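You operate a simulated robot arm through the tools that you are given. There is no shell and no other tool.

You run a simulated robot arm. Do the job below in one go: nothing can be reset, and whatever is moved stays where it is left.

Task
Press the brass bush in by the depth on the bush card.
Fine: set the brass stop dial to that depth first, and draw the grey slide out again. The ram presses with up to 250 N: keep to the lever and the slide's grip.

The check looks at the end state, three seconds after you hand in, the way a careful person would. Anything else that was tipped, shoved, dropped, spilled or broken makes it a failure.

Robot
A 7-joint arm with a fingered hand, fixed in place. Base frame: the origin is at the foot of the arm, x ahead of it, y to its left, z up. Readings come in cm, degrees, newtons and seconds.
With the tool pointing down near the work surface it reaches from about 18 to 80 cm from the base axis. Its first joint turns from -166.0 to 166.0 degrees. Payload 4.9 kg.
The TCP is the grasp point between the finger pads, 3.2 cm short of the fingertips. In the tool frame z runs along the fingers and y along their closing line. Largest opening 19.2 cm; the body of the gripper starts 8.9 cm behind the TCP. The gripper is a hand of 3 fingers: y runs from the thumb to the fingers, the wrist lies at [0, 0, -26.7] in the tool frame, and closing takes about 1.5 s.
Orientation is that of the tool frame in the base frame, as a unit quaternion [x, y, z, w]. With the fingers straight down and closing along the base's y, the tool's x points along the base's -x, its y along +y and its z along -z.

Tools
- The arm moves only by the tool drive_tool. Its arguments are lists of equal length, an entry for each row: "grip": the finger opening in cm, from 0 to 19.2; "delta_pos": the shift along the base's x, y, z in cm, a list of three; "turn": the turn, a rotation vector about the base's x, y, z in degrees, a list of three. In form: {"grip": [grip, ...], "delta_pos": [[x, y, z], ...], "turn": [[ax, ay, az], ...]}. A call has 1 to 20 rows; each row is the pose to reach, as a shift and turn from the pose commanded when the call began. A row lasts 0.2 s, in which the tool goes at most 5 cm and 8.6 degrees; a call with a longer step from one row to the next is refused whole, and so is a gripper value outside its range. Where a pose cannot be reached the arm comes as near as it can. A force on the tool above 50 N (or 10 N above the force at the start of the call, whichever is more), or a blocked arm, ends the call early, and 0.2 s more pass. The fingers move at their own pace (about 15.3 cm/s each) and stop on an object; they squeeze with about 26 N. The grip force told is the motor's: it shows also when the fingers shut on nothing. Time passes only in rows, and 0.2 s behind the last, so rows that repeat a pose let the fingers close. The reply holds the time, the measured pose of the TCP, the force on the tool along the base axes, the opening and the grip force, in the units named above and with some noise, with the torque about the TCP (base axes, N m) and any sound that the robot's microphone picked up, and new pictures: "views" is both (left out), scene, wrist or none.
- Cameras (640 x 400 px; columns grow to the right, rows downward): "scene" is fixed at [5.11, 49.72, 176.3]; the picture's right is [-0.53, -0.85, 0.00], its down [-0.79, 0.49, -0.36] and it looks along [0.30, -0.19, -0.93] (base axes); focal length 214 px, centre (320, 200). "wrist" rides on the gripper at [8, -4.6, -11.3] in the tool frame; the picture's right is [0.50, 0.87, 0.00], its down [-0.67, 0.39, -0.63] and it looks along [-0.55, 0.32, 0.78] (tool axes); focal length 226 px, centre (320, 200). There is no depth. A picture from a camera that has moved, and an enlarged one, comes with that camera's place and axes in the base frame and with its lens.
- grasp_type(shape): the hand has 3 fingers and takes this shape, open, in about a second: jaw (thumb against the fingers, like two jaws); tri (thumb and two fingers); tip (a fingertip pinch); poke (one finger out to press); point (the index stretched); flat (the hand flat); cup (the hand cupped); fist (a fist). The gripper value then closes the fingers along that shape, each until it touches; the sizes above hold for jaw. It gives what a move gives, with no picture.
- enlarge(camera, box): a new picture of the part [left, top, right, bottom] of that camera's present view, enlarged. No time passes.
- sign_off(): hands the job in; it is judged then, once.

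Places have to be worked out from the pictures, the camera data and where the tool is seen. Open the gripper and draw the arm clear of the work before you hand the job in, unless the task says otherwise.

The tools are called after "Request:" by a JSON object that holds its "fn" and its "kwargs". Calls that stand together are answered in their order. drive_tool: Moves the arm, as the interface text tells. Its arguments: {"type":"object","properties":{"grip":{"type":"array","items":{"type":"number"}},"delta_pos":{"type":"array","items":{"type":"array","items":{"type":"number"}}},"turn":{"type":"array","items":{"type":"array","items":{"type":"number"}}},"views":{"type":"string","enum":["both","scene","wrist","none"]}},"required":["grip","delta_pos","turn"]} The other tools are called the same way: grasp_type (shape) gives the hand a shape; enlarge (camera, box) takes an enlarged picture of a part of a camera's view; sign_off () hands the job in.

At the start:

```text
clock: 0.0
eef_pos: [36.44, 10.91, 137.99]
ee_rot: [0.0, 1.0, 0.0, 0.001]
force: [-0.2, -0.1, -0.3]
moment: [-0.02, 0.01, -0.01]
gripper_width: 19.18
grip_force: 0.0
shape: jaw
```

scene: 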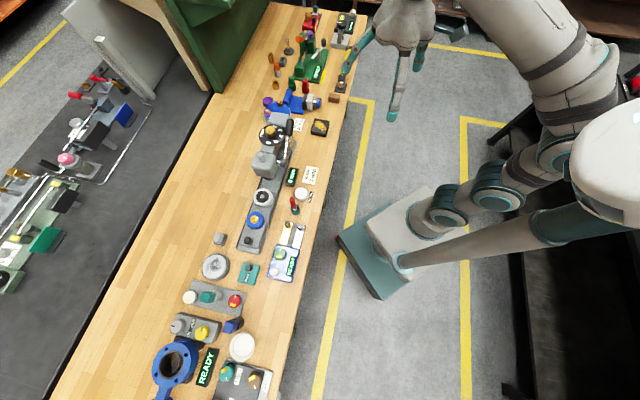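
wrist: 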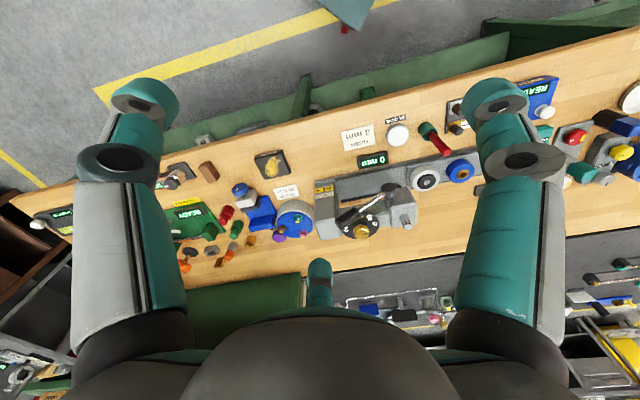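

I'll start by looking closer at the bench to find the press, dial, slide and bush card.

Request:
{"fn": "enlarge", "kwargs": {"camera": "scene", "box": [220, 100, 340, 175]}}

Request:
{"fn": "enlarge", "kwargs": {"camera": "scene", "box": [220, 160, 340, 235]}}

Request:
{"fn": "enlarge", "kwargs": {"camera": "wrist", "box": [300, 110, 500, 250]}}

Request:
{"fn": "enlarge", "kwargs": {"camera": "wrist", "box": [330, 110, 430, 180]}}

```text
5.33 times, centred on (280, 138) of scene
camera zoom: at [5.11, 49.72, 176.3], right [-0.53, -0.85, 0.0], down [-0.79, 0.49, -0.36], along [0.3, -0.19, -0.93], focal length 1144 px, centre (533, 533)
```

zoom: 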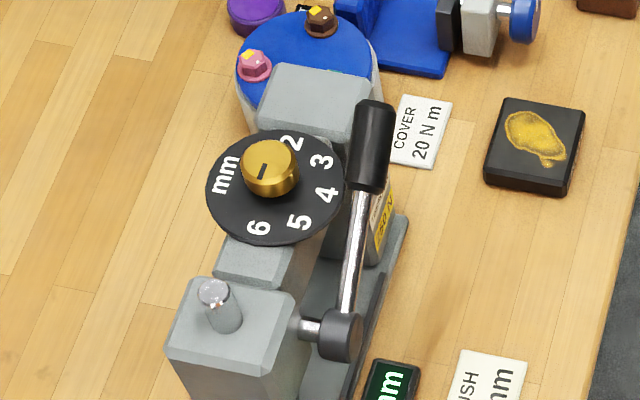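

```text
5.33 times, centred on (280, 198) of scene
camera zoom: at [5.11, 49.72, 176.3], right [-0.53, -0.85, 0.0], down [-0.79, 0.49, -0.36], along [0.3, -0.19, -0.93], focal length 1144 px, centre (533, 213)
```

zoom: 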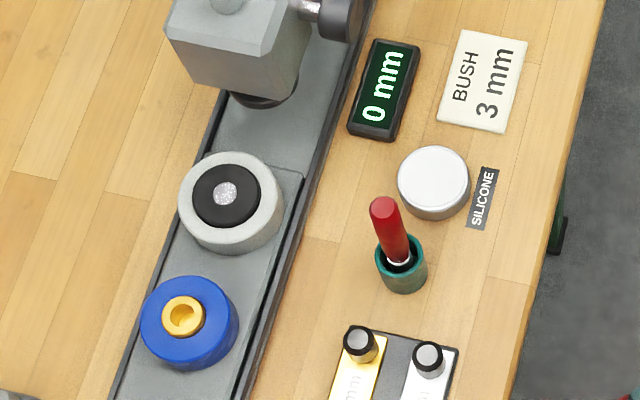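

```text
2.86 times, centred on (400, 180) of wrist
camera zoom: at [28.45, 6.41, 149.17], right [-0.5, 0.87, 0.0], down [0.67, 0.39, 0.63], along [0.55, 0.32, -0.78], focal length 646 px, centre (91, 257)
```

zoom: 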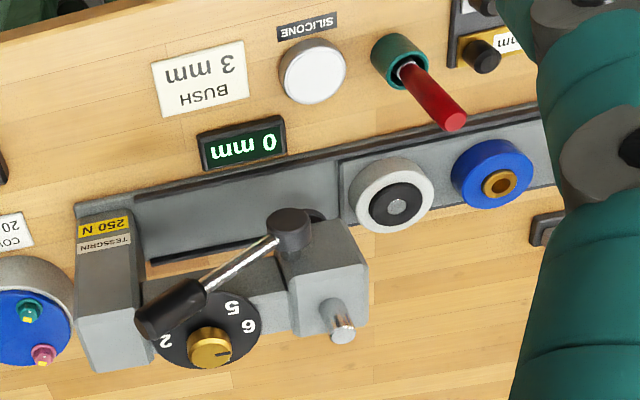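

```text
5.71 times, centred on (380, 145) of wrist
camera zoom: at [28.45, 6.41, 149.17], right [-0.5, 0.87, 0.0], down [0.67, 0.39, 0.63], along [0.55, 0.32, -0.78], focal length 1292 px, centre (-23, 514)
```

zoom: 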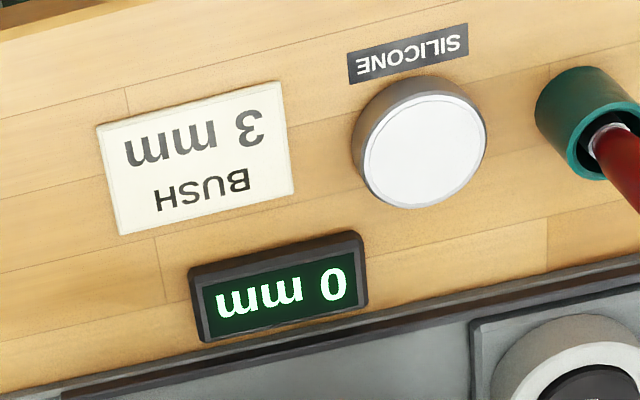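

The card says 3 mm. Now I look in detail at the dial, the slide and what's on it.

Request:
{"fn": "enlarge", "kwargs": {"camera": "scene", "box": [230, 180, 290, 255]}}

Request:
{"fn": "enlarge", "kwargs": {"camera": "scene", "box": [245, 110, 305, 150]}}

Request:
{"fn": "enlarge", "kwargs": {"camera": "wrist", "box": [400, 140, 500, 200]}}

Request:
{"fn": "enlarge", "kwargs": {"camera": "wrist", "box": [310, 170, 420, 245]}}

```text
5.33 times, centred on (260, 218) of scene
camera zoom: at [5.11, 49.72, 176.3], right [-0.53, -0.85, 0.0], down [-0.79, 0.49, -0.36], along [0.3, -0.19, -0.93], focal length 1144 px, centre (640, 107)
```

zoom: 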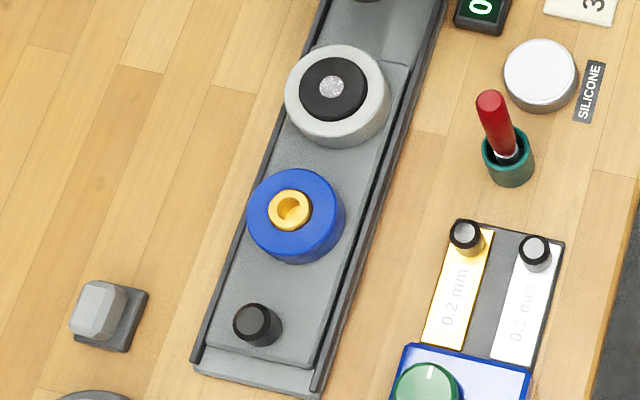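

```text
10.00 times, centred on (275, 130) of scene
camera zoom: at [5.11, 49.72, 176.3], right [-0.53, -0.85, 0.0], down [-0.79, 0.49, -0.36], along [0.3, -0.19, -0.93], focal length 2145 px, centre (770, 900)
```

zoom: 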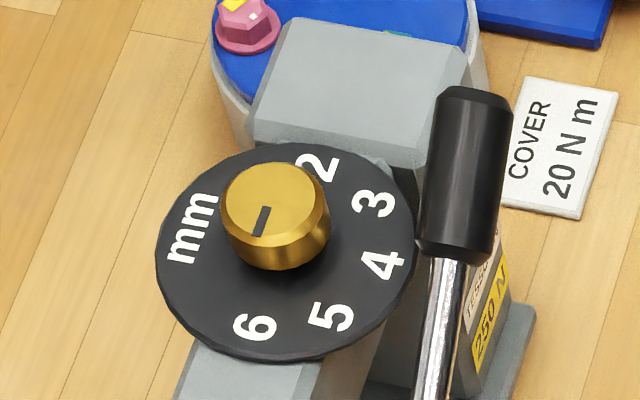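

```text
6.40 times, centred on (450, 170) of wrist
camera zoom: at [28.45, 6.41, 149.17], right [-0.5, 0.87, 0.0], down [0.67, 0.39, 0.63], along [0.55, 0.32, -0.78], focal length 1447 px, centre (-512, 392)
```

zoom: 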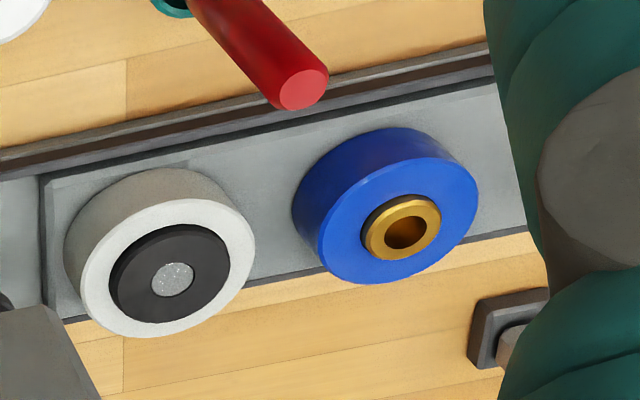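

```text
5.33 times, centred on (365, 208) of wrist
camera zoom: at [28.45, 6.41, 149.17], right [-0.5, 0.87, 0.0], down [0.67, 0.39, 0.63], along [0.55, 0.32, -0.78], focal length 1206 px, centre (80, 160)
```

zoom: 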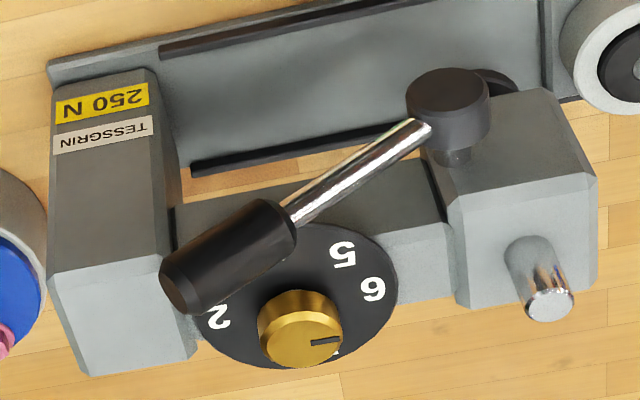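

The dial's pointer reads about 6. I judge the knob axis to be near (61, 37.2), its top near z 109.5, with the numerals 45° apart, so 3 lies at about −92° and the pointer has to turn about +135°. The slide's black grip is near (32.7, 65.2, 93.7) and the ram axis near (52.4, 45.3). I move above the dial, high up, with the fingers partly closed, and look.

Request:
{"fn": "drive_tool", "kwargs": {"grip": [14, 10, 8, 8, 8, 8, 8, 8, 8, 8, 8], "delta_pos": [[2.7, 2.9, -1.1], [5.4, 5.8, -2.2], [8.2, 8.7, -3.3], [10.9, 11.6, -4.4], [13.6, 14.5, -5.5], [16.4, 17.4, -6.6], [19.1, 20.3, -7.7], [21.8, 23.3, -8.8], [24.6, 26.3, -10], [24.6, 26.3, -10], [24.6, 26.3, -10]], "turn": [[0, 0, 0], [0, 0, 0], [0, 0, 0], [0, 0, 0], [0, 0, 0], [0, 0, 0], [0, 0, 0], [0, 0, 0], [0, 0, 0], [0, 0, 0], [0, 0, 0]]}}

```text
clock: 2.4
eef_pos: [58.04, 35.05, 125.33]
ee_rot: [0.0, 1.0, 0.0, 0.001]
force: [0.4, 0.0, -0.7]
moment: [0.0, 0.02, -0.01]
gripper_width: 8.03
grip_force: 0.1
shape: jaw
out of reach, approached as far as the arm can: row 7, 8, 9, 10, 11
camera wrist: at [50.04, 30.43, 136.48], right [-0.5, 0.87, 0.0], down [0.67, 0.39, 0.63], along [0.55, 0.32, -0.78], focal length 226 px, centre (320, 200)
```

scene: 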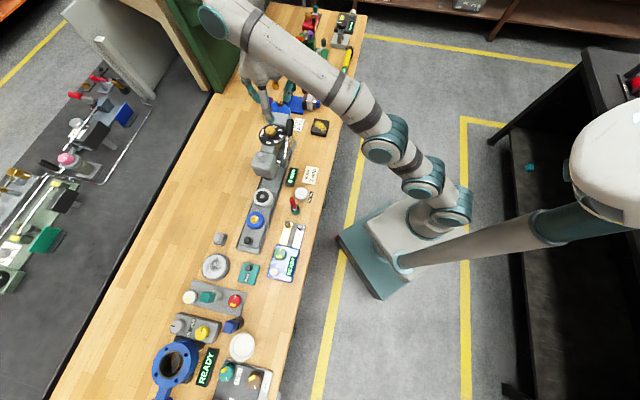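
wrist: 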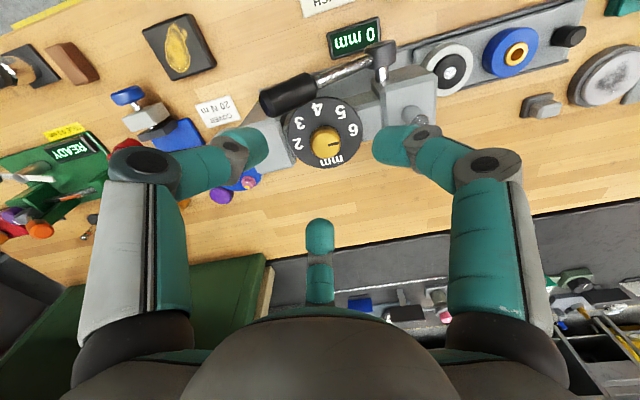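

The arm came short at this height (58.0, 35.1, 125.3); lower should give more reach. I enlarge the wrist view to pin down the knob and pointer.

Request:
{"fn": "enlarge", "kwargs": {"camera": "wrist", "box": [260, 90, 380, 180]}}

Request:
{"fn": "enlarge", "kwargs": {"camera": "scene", "box": [220, 50, 340, 180]}}

Request:
{"fn": "enlarge", "kwargs": {"camera": "wrist", "box": [380, 0, 620, 130]}}

```text
4.44 times, centred on (320, 135) of wrist
camera zoom: at [50.04, 30.43, 136.48], right [-0.5, 0.87, 0.0], down [0.67, 0.39, 0.63], along [0.55, 0.32, -0.78], focal length 1005 px, centre (320, 489)
```

zoom: 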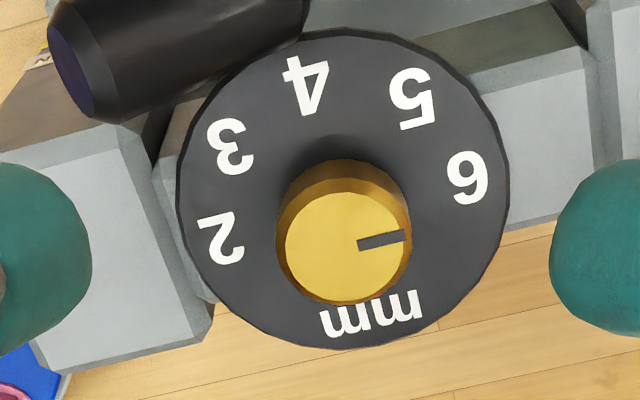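

```text
3.08 times, centred on (280, 115) of scene
camera zoom: at [5.11, 49.72, 176.3], right [-0.53, -0.85, 0.0], down [-0.79, 0.49, -0.36], along [0.3, -0.19, -0.93], focal length 660 px, centre (443, 462)
```

zoom: 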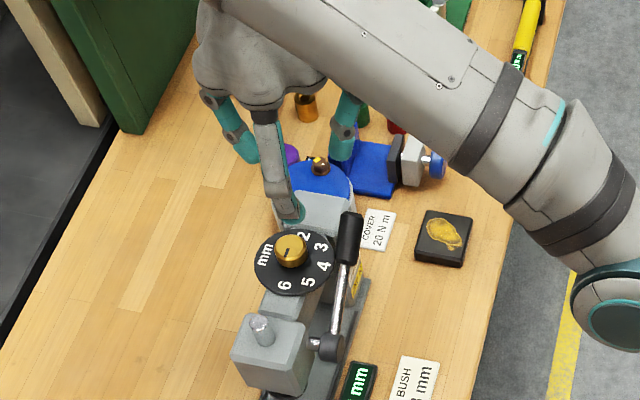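

```text
2.67 times, centred on (500, 65) of wrist
camera zoom: at [50.04, 30.43, 136.48], right [-0.5, 0.87, 0.0], down [0.67, 0.39, 0.63], along [0.55, 0.32, -0.78], focal length 603 px, centre (-160, 560)
```

zoom: 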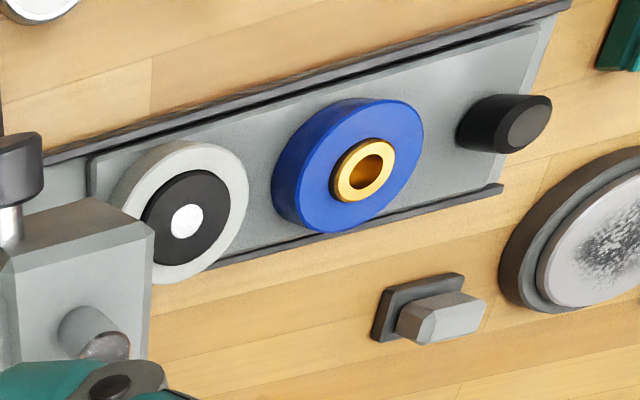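

Nothing but the lever handle (tip near 58.9, 29.2, 112) stands as high as the knob, so I'll stay above it. I make a small downward test move to see how reach and the commanded pose behave.

Request:
{"fn": "drive_tool", "kwargs": {"grip": [8, 8, 8], "delta_pos": [[0, 0, -2.5], [0, 0, -5], [0, 0, -5]], "turn": [[0, 0, 0], [0, 0, 0], [0, 0, 0]], "views": "none"}}

```text
clock: 3.2
eef_pos: [58.05, 35.25, 120.26]
ee_rot: [0.0, 1.0, 0.0, 0.001]
force: [0.5, -0.4, -0.6]
moment: [0.0, 0.01, -0.03]
gripper_width: 8.02
grip_force: 0.2
shape: jaw
```

Deltas count from the pose actually reached. Now I move over the knob at z≈116.5 with a small yaw.

Request:
{"fn": "drive_tool", "kwargs": {"grip": [8, 8, 8, 8], "delta_pos": [[0.8, 0.7, -1.8], [1.6, 1.3, -3.0], [2.45, 1.95, -3.8], [2.45, 1.95, -3.8]], "turn": [[0, 0, 4], [0, 0, 7], [0, 0, 10], [0, 0, 10]]}}

```text
clock: 4.2
eef_pos: [60.48, 37.09, 116.23]
ee_rot: [-0.087, 0.996, 0.0, 0.001]
force: [-0.3, -0.5, 0.6]
moment: [0.02, -0.01, 0.0]
gripper_width: 8.01
grip_force: 0.0
shape: jaw
camera wrist: at [53.55, 31.17, 127.5], right [-0.64, 0.77, 0.0], down [0.59, 0.5, 0.63], along [0.48, 0.41, -0.77], focal length 226 px, centre (320, 200)
```

scene: 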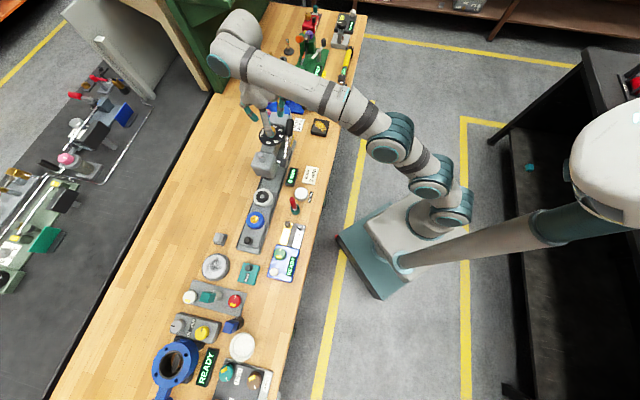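
wrist: 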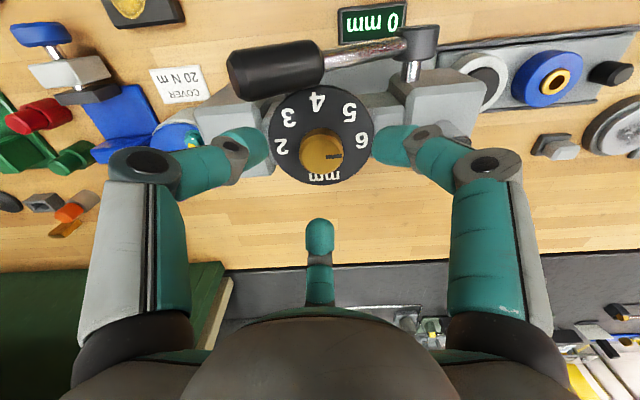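

Request:
{"fn": "enlarge", "kwargs": {"camera": "wrist", "box": [220, 60, 420, 260]}}

Request:
{"fn": "enlarge", "kwargs": {"camera": "scene", "box": [235, 80, 315, 160]}}

```text
2.00 times, centred on (320, 160) of wrist
camera zoom: at [53.55, 31.17, 127.5], right [-0.64, 0.77, 0.0], down [0.59, 0.5, 0.63], along [0.48, 0.41, -0.77], focal length 452 px, centre (320, 280)
```

zoom: 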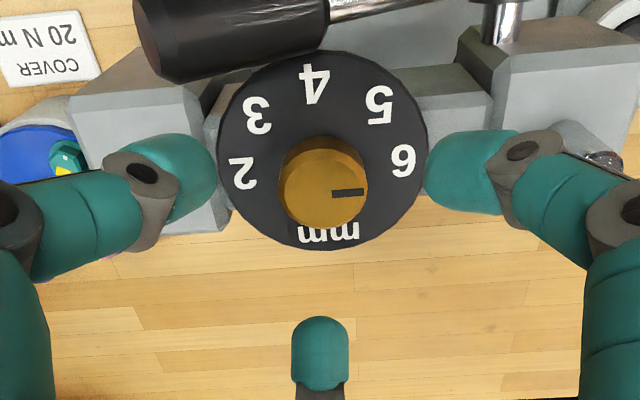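

```text
5.00 times, centred on (275, 120) of scene
camera zoom: at [5.11, 49.72, 176.3], right [-0.53, -0.85, 0.0], down [-0.79, 0.49, -0.36], along [0.3, -0.19, -0.93], focal length 1072 px, centre (545, 600)
```

zoom: 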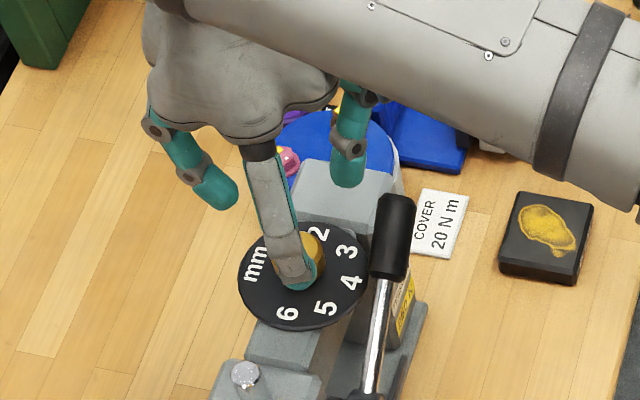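

The knob top sits near (60.45, 37.25, 110.6), nearly under the TCP, and the fingers close centrically. I descend to TCP z≈111.6 with the fingers narrowed to 6.5 cm.

Request:
{"fn": "drive_tool", "kwargs": {"grip": [6.5, 6.5, 6.5, 6.5, 6.5], "delta_pos": [[0, 0.1, 0], [0, 0.15, -1.5], [0, 0.15, -3.1], [0, 0.15, -4.6], [0, 0.15, -4.6]], "turn": [[0, 0, 0], [0, 0, 0], [0, 0, 0], [0, 0, 0], [0, 0, 0]], "views": "both"}}

Request:
{"fn": "enlarge", "kwargs": {"camera": "scene", "box": [235, 80, 315, 160]}}

Request:
{"fn": "enlarge", "kwargs": {"camera": "wrist", "box": [220, 60, 420, 260]}}

```text
clock: 5.4
eef_pos: [60.58, 37.19, 111.83]
ee_rot: [-0.086, 0.996, 0.0, 0.0]
force: [0.7, -1.4, -0.6]
moment: [0.01, 0.01, 0.01]
gripper_width: 6.57
grip_force: 0.1
shape: jaw
camera wrist: at [53.55, 31.25, 122.93], right [-0.64, 0.77, 0.0], down [0.59, 0.5, 0.63], along [0.48, 0.41, -0.78], focal length 226 px, centre (320, 200)
```

scene: 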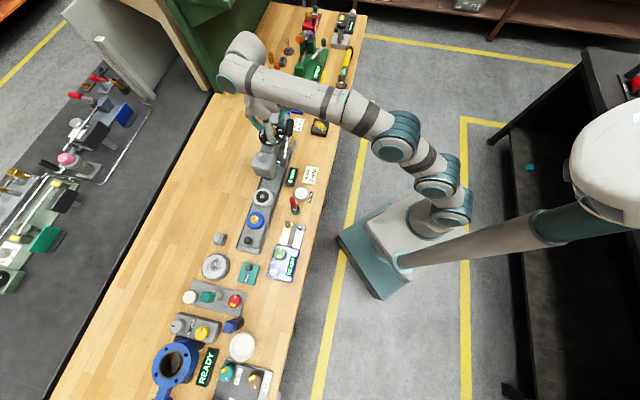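
wrist: 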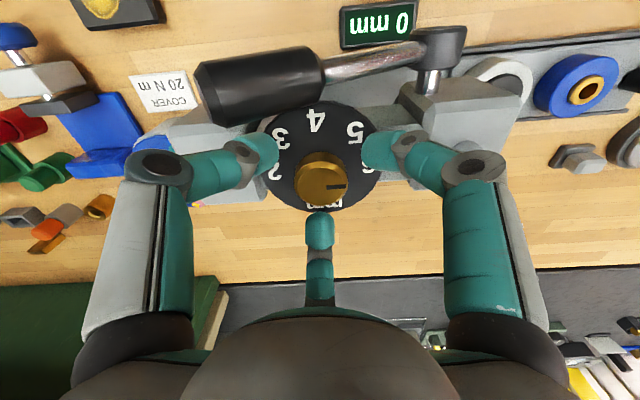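

```text
5.00 times, centred on (275, 120) of scene
camera zoom: at [5.11, 49.72, 176.3], right [-0.53, -0.85, 0.0], down [-0.79, 0.49, -0.36], along [0.3, -0.19, -0.93], focal length 1072 px, centre (545, 600)
```

zoom: 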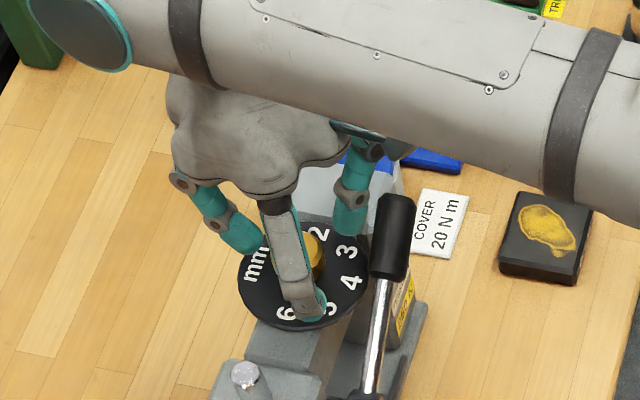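

```text
2.00 times, centred on (320, 160) of wrist
camera zoom: at [53.55, 31.25, 122.93], right [-0.64, 0.77, 0.0], down [0.59, 0.5, 0.63], along [0.48, 0.41, -0.78], focal length 452 px, centre (320, 280)
```

zoom: 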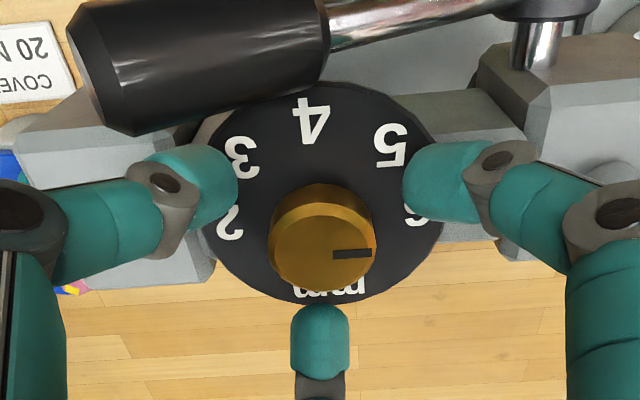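

The fingers straddle the knob with clearance to the lever handle. I go down 0.6 cm more and close on the knob.

Request:
{"fn": "drive_tool", "kwargs": {"grip": [6.5, 6.5, 4.5, 1, 1, 1, 1], "delta_pos": [[0, 0.05, -0.6], [0, 0.05, -0.6], [0, 0.05, -0.6], [0, 0.05, -0.6], [0, 0.05, -0.6], [0, 0.05, -0.6], [0, 0.05, -0.6]], "turn": [[0, 0, 0], [0, 0, 0], [0, 0, 0], [0, 0, 0], [0, 0, 0], [0, 0, 0], [0, 0, 0]], "views": "wrist"}}

Request:
{"fn": "enlarge", "kwargs": {"camera": "wrist", "box": [220, 60, 420, 260]}}

```text
clock: 7.0
eef_pos: [60.48, 37.18, 111.15]
ee_rot: [-0.088, 0.996, -0.001, 0.0]
force: [3.2, 1.6, -3.1]
moment: [0.05, -0.1, -0.05]
gripper_width: 3.18
grip_force: 25.7
shape: jaw
camera wrist: at [53.57, 31.35, 122.39], right [-0.64, 0.77, 0.0], down [0.59, 0.5, 0.63], along [0.48, 0.41, -0.78], focal length 226 px, centre (320, 200)
```

wrist: 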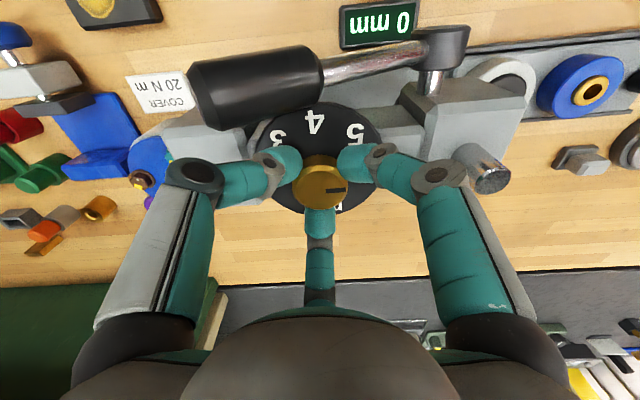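

```text
2.00 times, centred on (320, 160) of wrist
camera zoom: at [53.57, 31.35, 122.39], right [-0.64, 0.77, 0.0], down [0.59, 0.5, 0.63], along [0.48, 0.41, -0.78], focal length 452 px, centre (320, 280)
```

zoom: 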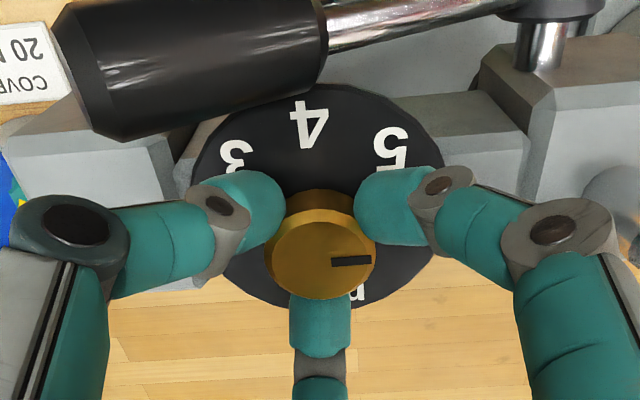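

Grip is firm (25.7 N, little side force). I turn +45° counter-clockwise in small steps to bring the pointer from 6 to 5.

Request:
{"fn": "drive_tool", "kwargs": {"grip": [1, 1, 1, 1, 1, 1, 1, 1], "delta_pos": [[0, 0, 0], [0, 0, 0], [0, 0, 0], [0, 0, 0], [0, 0, 0], [0, 0, 0], [0, 0, 0], [0, 0, 0]], "turn": [[0, 0, 7], [0, 0, 14], [0, 0, 21], [0, 0, 28], [0, 0, 35], [0, 0, 41], [0, 0, 45], [0, 0, 45]], "views": "wrist"}}

Request:
{"fn": "enlarge", "kwargs": {"camera": "wrist", "box": [220, 60, 420, 260]}}

```text
clock: 8.8
eef_pos: [60.61, 37.17, 111.14]
ee_rot: [-0.462, 0.887, -0.001, 0.0]
force: [10.8, -5.0, -6.0]
moment: [-0.14, -0.36, -0.1]
gripper_width: 3.16
grip_force: 25.9
shape: jaw
camera wrist: at [59.87, 28.08, 122.41], right [-1.0, 0.09, 0.0], down [0.07, 0.77, 0.63], along [0.06, 0.63, -0.78], focal length 226 px, centre (320, 200)
```

wrist: 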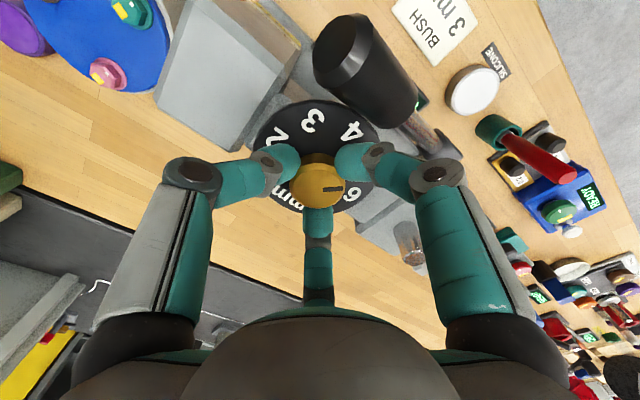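

```text
2.00 times, centred on (320, 160) of wrist
camera zoom: at [59.87, 28.08, 122.41], right [-1.0, 0.09, 0.0], down [0.07, 0.77, 0.63], along [0.06, 0.63, -0.78], focal length 452 px, centre (320, 280)
```

zoom: 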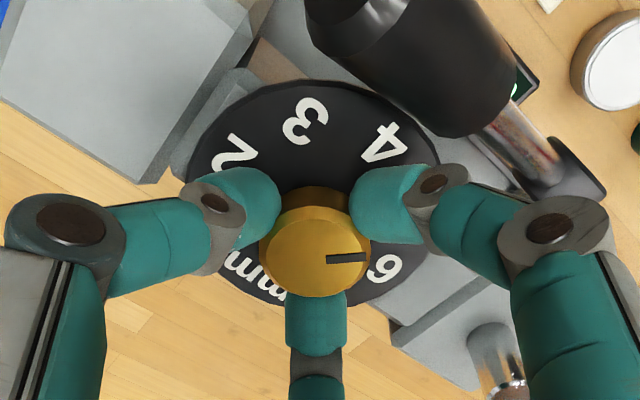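

The knob followed the hand (pointer fixed relative to the fingers, now at 5). I release slightly, lift clear, rotate back, and look.

Request:
{"fn": "drive_tool", "kwargs": {"grip": [4.5, 4.5, 4.7, 5, 6, 6.5, 6.5, 6.5, 6.5, 6.5, 6.5, 6.5], "delta_pos": [[0, 0, 0], [0, 0, 0], [0, 0, 1.2], [0, 0, 2.4], [0, 0, 3.6], [0, 0, 3.6], [0.1, 0, 3.6], [0.1, 0, 3.6], [0.2, 0, 3.6], [0.2, 0, 3.6], [0.2, 0, 3.6], [0.2, 0, 3.6]], "turn": [[0, 0, 0], [0, 0, 0], [0, 0, 0], [0, 0, 0], [0, 0, 0], [0, 0, -8], [0, 0, -16], [0, 0, -24], [0, 0, -32], [0, 0, -40], [0, 0, -45], [0, 0, -45]], "views": "wrist"}}

Request:
{"fn": "enlarge", "kwargs": {"camera": "wrist", "box": [220, 60, 420, 260]}}

Request:
{"fn": "enlarge", "kwargs": {"camera": "scene", "box": [235, 80, 315, 160]}}

```text
clock: 11.4
eef_pos: [60.79, 37.25, 114.85]
ee_rot: [-0.087, 0.996, 0.0, 0.0]
force: [-0.9, 0.5, -0.8]
moment: [0.0, 0.01, -0.01]
gripper_width: 6.46
grip_force: 0.0
shape: jaw
camera wrist: at [53.77, 31.39, 125.97], right [-0.64, 0.77, 0.0], down [0.59, 0.5, 0.63], along [0.48, 0.41, -0.78], focal length 226 px, centre (320, 200)
```

wrist: 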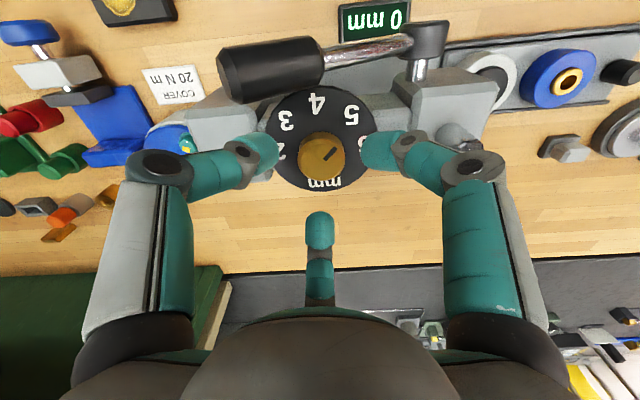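

```text
2.00 times, centred on (320, 160) of wrist
camera zoom: at [53.77, 31.39, 125.97], right [-0.64, 0.77, 0.0], down [0.59, 0.5, 0.63], along [0.48, 0.41, -0.78], focal length 452 px, centre (320, 280)
```

zoom: 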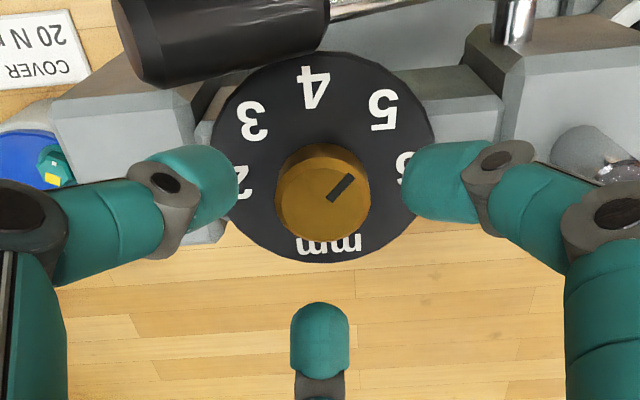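

```text
5.00 times, centred on (275, 120) of scene
camera zoom: at [5.11, 49.72, 176.3], right [-0.53, -0.85, 0.0], down [-0.79, 0.49, -0.36], along [0.3, -0.19, -0.93], focal length 1072 px, centre (545, 600)
```

zoom: 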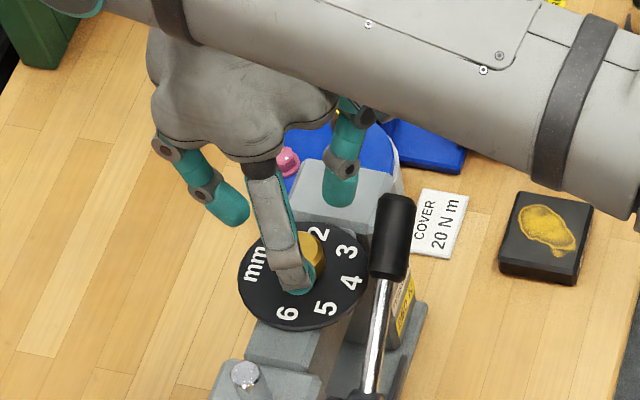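

The pointer now stands at 180°, exactly on 5. Second stroke: descend, close, turn +45° to reach 4.

Request:
{"fn": "drive_tool", "kwargs": {"grip": [6.5, 6.5, 6.5, 4.5, 1, 1, 1, 1, 1, 1, 1, 1, 1, 1, 1, 1], "delta_pos": [[0, 0, -1.3], [0, 0, -2.6], [0, 0, -3.7], [0, 0, -3.7], [0, 0, -3.7], [0, 0, -3.7], [0, 0, -3.7], [0, 0, -3.7], [0, 0, -3.7], [0, 0, -3.7], [0, 0, -3.7], [0, 0, -3.7], [0, 0, -3.7], [0, 0, -3.7], [0, 0, -3.7], [0, 0, -3.7]], "turn": [[0, 0, 0], [0, 0, 0], [0, 0, 0], [0, 0, 0], [0, 0, 0], [0, 0, 0], [0, 0, 0], [0, 0, 0], [0, 0, 7], [0, 0, 14], [0, 0, 21], [0, 0, 28], [0, 0, 35], [0, 0, 41], [0, 0, 45], [0, 0, 45]], "views": "wrist"}}

Request:
{"fn": "enlarge", "kwargs": {"camera": "wrist", "box": [220, 60, 420, 260]}}

```text
clock: 14.8
eef_pos: [60.74, 37.27, 111.05]
ee_rot: [-0.462, 0.887, 0.0, 0.0]
force: [7.7, 1.4, -5.6]
moment: [0.04, -0.29, -0.02]
gripper_width: 3.22
grip_force: 25.6
shape: jaw
camera wrist: at [60.05, 28.11, 122.26], right [-1.0, 0.09, 0.0], down [0.07, 0.77, 0.63], along [0.05, 0.63, -0.78], focal length 226 px, centre (320, 200)
```

wrist: 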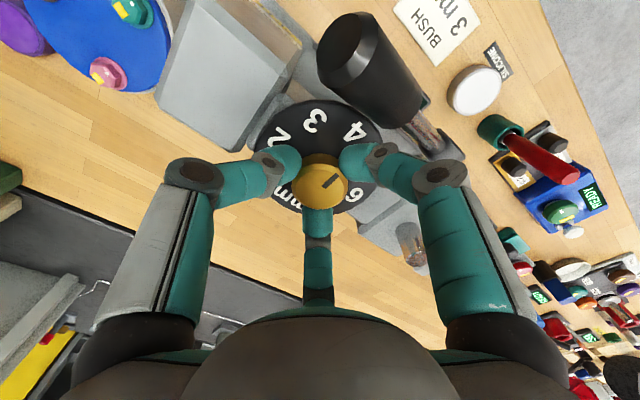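

```text
2.00 times, centred on (320, 160) of wrist
camera zoom: at [60.05, 28.11, 122.26], right [-1.0, 0.09, 0.0], down [0.07, 0.77, 0.63], along [0.05, 0.63, -0.78], focal length 452 px, centre (320, 280)
```

zoom: 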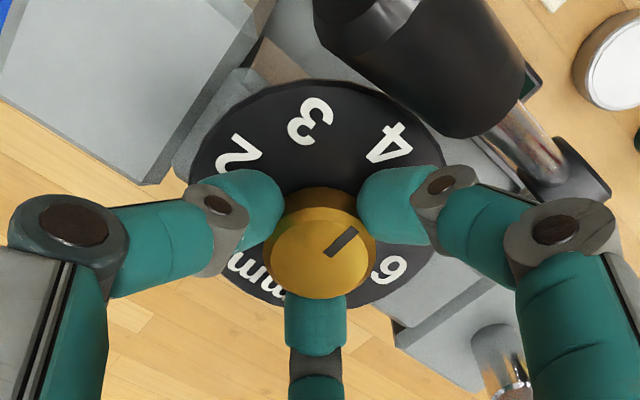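

Pointer now aims at 4. I release, lift, turn back, and check before the third stroke.

Request:
{"fn": "drive_tool", "kwargs": {"grip": [4.5, 4.5, 4.7, 5, 6, 6.5, 6.5, 6.5, 6.5, 6.5, 6.5, 6.5], "delta_pos": [[0, 0, 0], [0, 0, 0], [0, 0, 1.2], [0, 0, 2.4], [0, 0, 3.6], [0, 0, 3.6], [0.1, 0, 3.6], [0.1, 0, 3.6], [0.1, 0, 3.6], [0.1, 0, 3.6], [0.1, 0, 3.6], [0.1, 0, 3.6]], "turn": [[0, 0, 0], [0, 0, 0], [0, 0, 0], [0, 0, 0], [0, 0, 0], [0, 0, -8], [0, 0, -16], [0, 0, -24], [0, 0, -32], [0, 0, -40], [0, 0, -45], [0, 0, -45]], "views": "wrist"}}

Request:
{"fn": "enlarge", "kwargs": {"camera": "wrist", "box": [260, 80, 380, 160]}}

```text
clock: 17.4
eef_pos: [60.92, 37.33, 114.78]
ee_rot: [-0.086, 0.996, 0.001, 0.0]
force: [0.5, -0.1, -0.1]
moment: [-0.01, 0.0, 0.03]
gripper_width: 6.47
grip_force: 0.1
shape: jaw
camera wrist: at [53.84, 31.38, 125.9], right [-0.64, 0.77, 0.0], down [0.59, 0.5, 0.63], along [0.48, 0.41, -0.78], focal length 226 px, centre (320, 200)
```

wrist: 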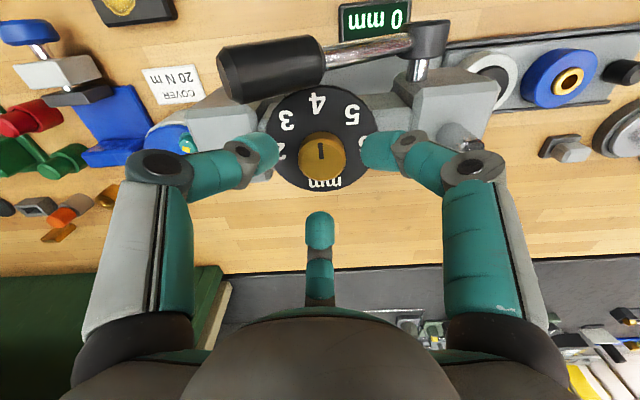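

```text
5.00 times, centred on (320, 120) of wrist
camera zoom: at [53.84, 31.38, 125.9], right [-0.64, 0.77, 0.0], down [0.59, 0.5, 0.63], along [0.48, 0.41, -0.78], focal length 1130 px, centre (320, 600)
```

zoom: 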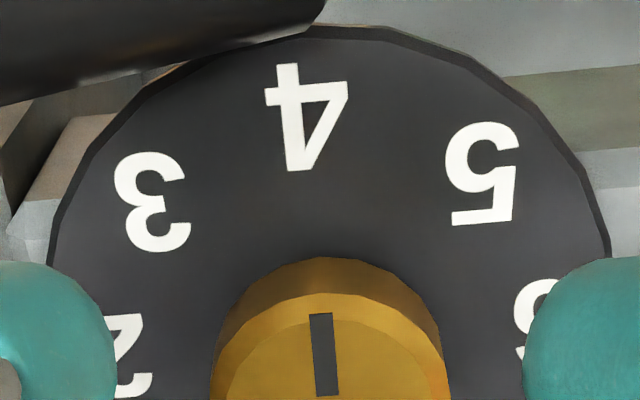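

Pointer is exactly on 4 (−135.6° by my reckoning). Third stroke: another +45° to reach 3.

Request:
{"fn": "drive_tool", "kwargs": {"grip": [6.5, 6.5, 6.5, 4.5, 1, 1, 1, 1, 1, 1, 1, 1, 1, 1, 1, 1], "delta_pos": [[0, 0, -1.3], [0, 0, -2.6], [0, 0, -3.7], [0, 0, -3.7], [0, 0, -3.7], [0, 0, -3.7], [0, 0, -3.7], [0, 0, -3.7], [0, 0, -3.7], [0, 0, -3.7], [0, 0, -3.7], [0, 0, -3.7], [0, 0, -3.7], [0, 0, -3.7], [0, 0, -3.7], [0, 0, -3.7]], "turn": [[0, 0, 0], [0, 0, 0], [0, 0, 0], [0, 0, 0], [0, 0, 0], [0, 0, 0], [0, 0, 0], [0, 0, 0], [0, 0, 7], [0, 0, 14], [0, 0, 21], [0, 0, 28], [0, 0, 35], [0, 0, 41], [0, 0, 45], [0, 0, 45]], "views": "wrist"}}

Request:
{"fn": "enlarge", "kwargs": {"camera": "wrist", "box": [220, 60, 420, 260]}}

```text
clock: 20.8
eef_pos: [60.8, 37.35, 111.05]
ee_rot: [-0.461, 0.887, 0.0, 0.0]
force: [7.1, 6.6, -9.6]
moment: [0.21, -0.22, 0.01]
gripper_width: 3.16
grip_force: 26.4
shape: jaw
camera wrist: at [60.11, 28.11, 122.14], right [-1.0, 0.09, 0.0], down [0.07, 0.77, 0.63], along [0.05, 0.63, -0.78], focal length 226 px, centre (320, 200)
```

wrist: 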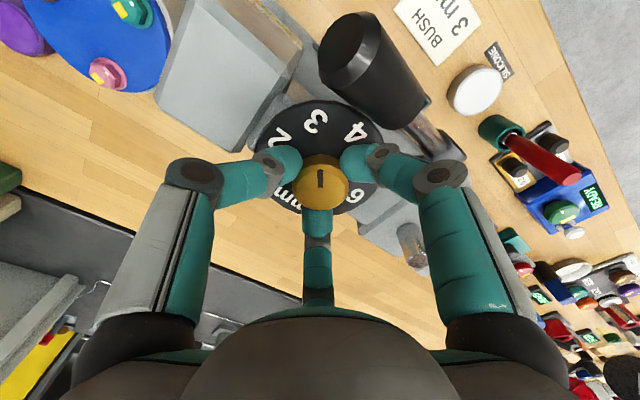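

```text
2.00 times, centred on (320, 160) of wrist
camera zoom: at [60.11, 28.11, 122.14], right [-1.0, 0.09, 0.0], down [0.07, 0.77, 0.63], along [0.05, 0.63, -0.78], focal length 452 px, centre (320, 280)
```

zoom: 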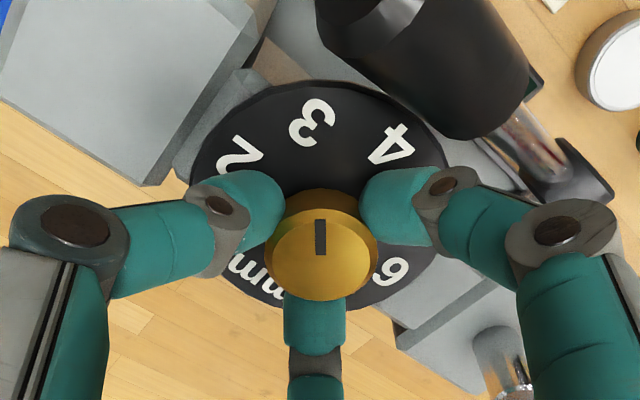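

The pointer aims at 3. I release, lift higher and check the pointer angle.

Request:
{"fn": "drive_tool", "kwargs": {"grip": [4.5, 4.5, 4.7, 5, 6, 6.5, 6.5, 6.5], "delta_pos": [[0, 0, 0], [0, 0, 0], [0, 0, 1.2], [0, 0, 2.4], [0, 0, 3.6], [0, 0, 5], [-0.5, -0.5, 6.5], [-0.5, -0.5, 6.5]], "turn": [[0, 0, 0], [0, 0, 0], [0, 0, 0], [0, 0, 0], [0, 0, 0], [0, 0, 0], [0, 0, 0], [0, 0, 0]], "views": "both"}}

Request:
{"fn": "enlarge", "kwargs": {"camera": "wrist", "box": [260, 70, 380, 170]}}

Request:
{"fn": "enlarge", "kwargs": {"camera": "scene", "box": [220, 100, 340, 220]}}

```text
clock: 22.6
eef_pos: [60.3, 36.71, 117.47]
ee_rot: [-0.461, 0.887, 0.0, 0.0]
force: [0.3, -1.3, -0.2]
moment: [0.02, 0.0, 0.01]
gripper_width: 6.46
grip_force: 0.0
shape: jaw
camera wrist: at [59.7, 27.59, 128.67], right [-1.0, 0.09, 0.0], down [0.07, 0.77, 0.63], along [0.06, 0.63, -0.78], focal length 226 px, centre (320, 200)
```

scene: 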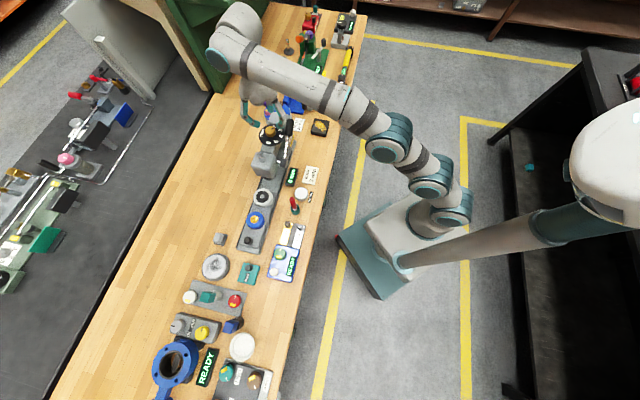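
wrist: 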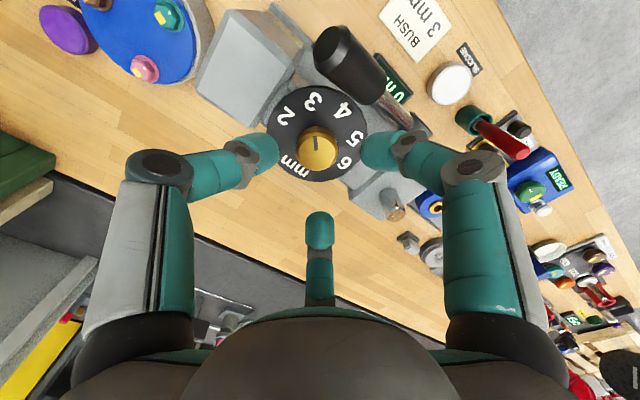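

```text
4.00 times, centred on (320, 120) of wrist
camera zoom: at [59.7, 27.59, 128.67], right [-1.0, 0.09, 0.0], down [0.07, 0.77, 0.63], along [0.06, 0.63, -0.78], focal length 904 px, centre (320, 520)
```

zoom: 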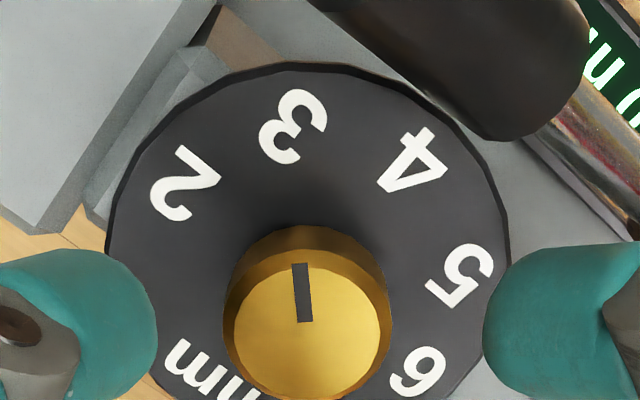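

```text
3.33 times, centred on (280, 160) of scene
camera zoom: at [5.11, 49.72, 176.3], right [-0.53, -0.85, 0.0], down [-0.79, 0.49, -0.36], along [0.3, -0.19, -0.93], focal length 715 px, centre (453, 333)
```

zoom: 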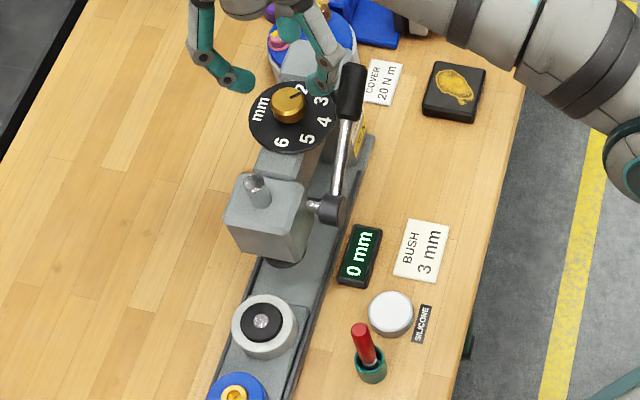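

The pointer measures about −92°, on the 3. Next the slide's grip: I carry the hand high along the slide to above the black peg, yawing to ψ≈−15° so that a finger would stand behind the peg.

Request:
{"fn": "drive_tool", "kwargs": {"grip": [6.5, 6.5, 6.5, 6.5, 6.5, 6.5, 6.5, 6.5, 6.5, 6.5, 6.5, 6.5], "delta_pos": [[-2.5, 2.6, 0], [-5.2, 5.4, 0], [-8, 8.3, 0], [-10.8, 11.2, 0], [-13.6, 14.1, 0], [-16.4, 17, -0.5], [-19.2, 19.9, -2], [-22, 22.8, -4], [-24.8, 25.7, -6], [-27.6, 28.5, -8], [-27.6, 28.5, -9.5], [-27.6, 28.5, -9.5]], "turn": [[0, 0, -7], [0, 0, -14], [0, 0, -21], [0, 0, -28], [0, 0, -35], [0, 0, -42], [0, 0, -49], [0, 0, -56], [0, 0, -63], [0, 0, -70], [0, 0, -70], [0, 0, -70]], "views": "both"}}

Request:
{"fn": "enlarge", "kwargs": {"camera": "wrist", "box": [200, 50, 440, 250]}}

Request:
{"fn": "enlarge", "kwargs": {"camera": "scene", "box": [200, 140, 320, 280]}}

```text
clock: 25.2
eef_pos: [32.66, 65.29, 108.12]
ee_rot: [0.131, 0.991, 0.0, 0.001]
force: [0.6, -1.2, -0.6]
moment: [0.0, 0.04, -0.02]
gripper_width: 6.48
grip_force: 0.0
shape: jaw
camera wrist: at [23.79, 62.94, 119.32], right [-0.26, 0.97, 0.0], down [0.75, 0.2, 0.63], along [0.61, 0.16, -0.78], focal length 226 px, centre (320, 200)
```

scene: 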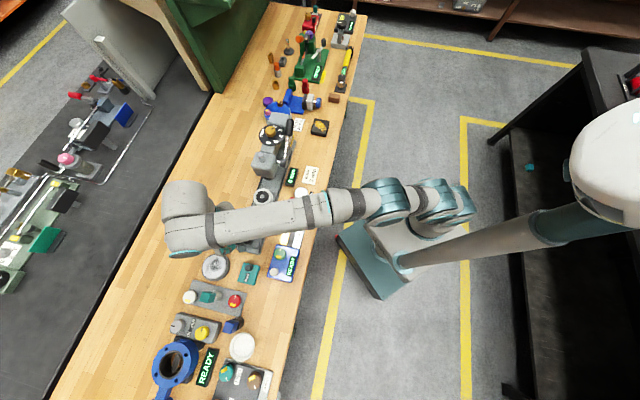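
wrist: 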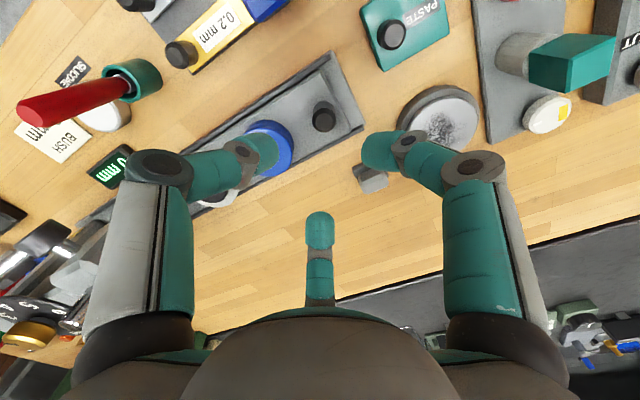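

```text
2.00 times, centred on (320, 150) of wrist
camera zoom: at [23.79, 62.94, 119.32], right [-0.26, 0.97, 0.0], down [0.75, 0.2, 0.63], along [0.61, 0.16, -0.78], focal length 452 px, centre (320, 300)
```

zoom: 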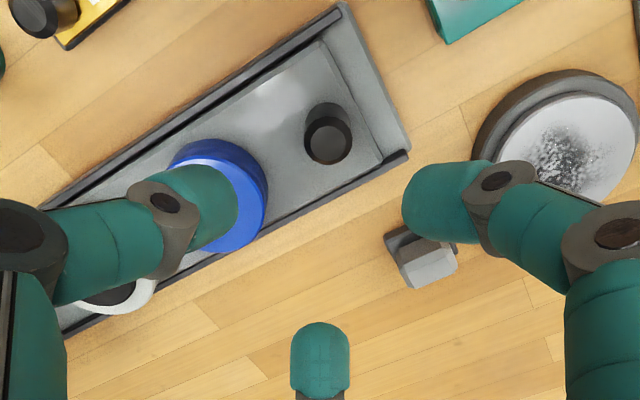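

```text
2.86 times, centred on (260, 210) of scene
camera zoom: at [5.11, 49.72, 176.3], right [-0.53, -0.85, 0.0], down [-0.79, 0.49, -0.36], along [0.3, -0.19, -0.93], focal length 613 px, centre (491, 171)
```

zoom: 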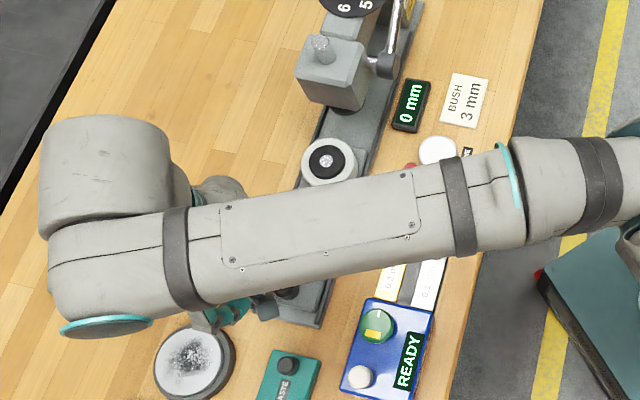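

The peg's top appears near (32.6, 65.7, 93.7), about 2.6 cm across and tall. When the slide is in, the upright hand would hit the press head, so I lean the hand 30° outward along the slide and check reach while coming down a bit.

Request:
{"fn": "drive_tool", "kwargs": {"grip": [6.5, 6.5, 6.5, 6.5, 6.5, 6.5], "delta_pos": [[0, 0.1, -2], [0, 0.2, -4], [0, 0.3, -6], [0, 0.4, -7], [0, 0.4, -7], [0, 0.4, -7]], "turn": [[-5, -5, 0], [-10, -10, 0], [-15, -15, 0], [-20, -20, 0], [-21.2, -21.2, 0], [-21.2, -21.2, 0]], "views": "both"}}

Request:
{"fn": "enlarge", "kwargs": {"camera": "wrist", "box": [200, 50, 440, 250]}}

Request:
{"fn": "enlarge", "kwargs": {"camera": "scene", "box": [200, 140, 320, 280]}}

```text
clock: 26.6
eef_pos: [32.71, 65.61, 101.0]
ee_rot: [0.127, 0.957, -0.158, 0.206]
force: [0.6, -0.4, 0.2]
moment: [0.01, -0.01, 0.02]
gripper_width: 6.49
grip_force: 0.0
shape: jaw
camera wrist: at [20.34, 66.75, 108.36], right [-0.18, 0.88, -0.43], down [0.49, 0.46, 0.74], along [0.85, -0.08, -0.51], focal length 226 px, centre (320, 200)
```

scene: 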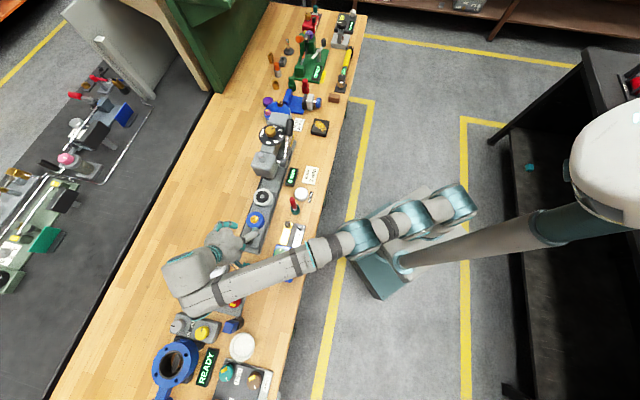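
wrist: 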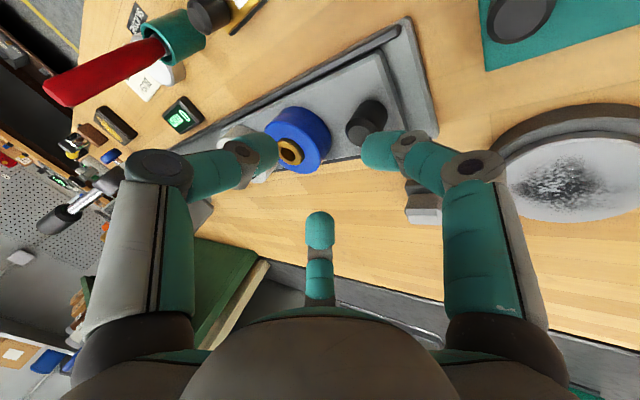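

```text
2.00 times, centred on (320, 150) of wrist
camera zoom: at [20.34, 66.75, 108.36], right [-0.18, 0.88, -0.43], down [0.49, 0.46, 0.74], along [0.85, -0.08, -0.51], focal length 452 px, centre (320, 300)
```

zoom: 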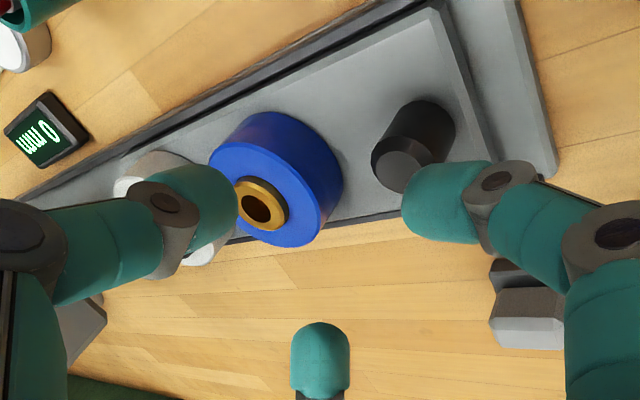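

```text
2.86 times, centred on (260, 210) of scene
camera zoom: at [5.11, 49.72, 176.3], right [-0.53, -0.85, 0.0], down [-0.79, 0.49, -0.36], along [0.3, -0.19, -0.93], focal length 613 px, centre (491, 171)
```

zoom: 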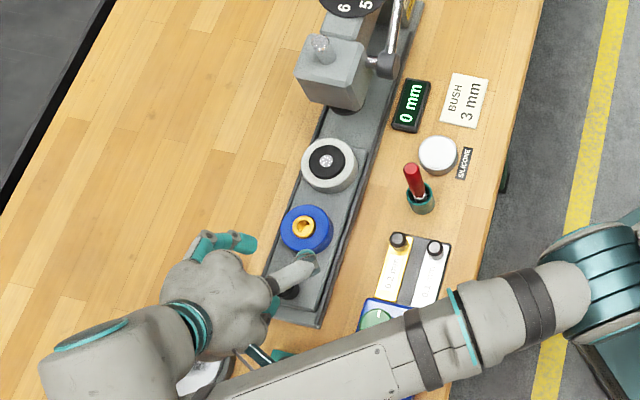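

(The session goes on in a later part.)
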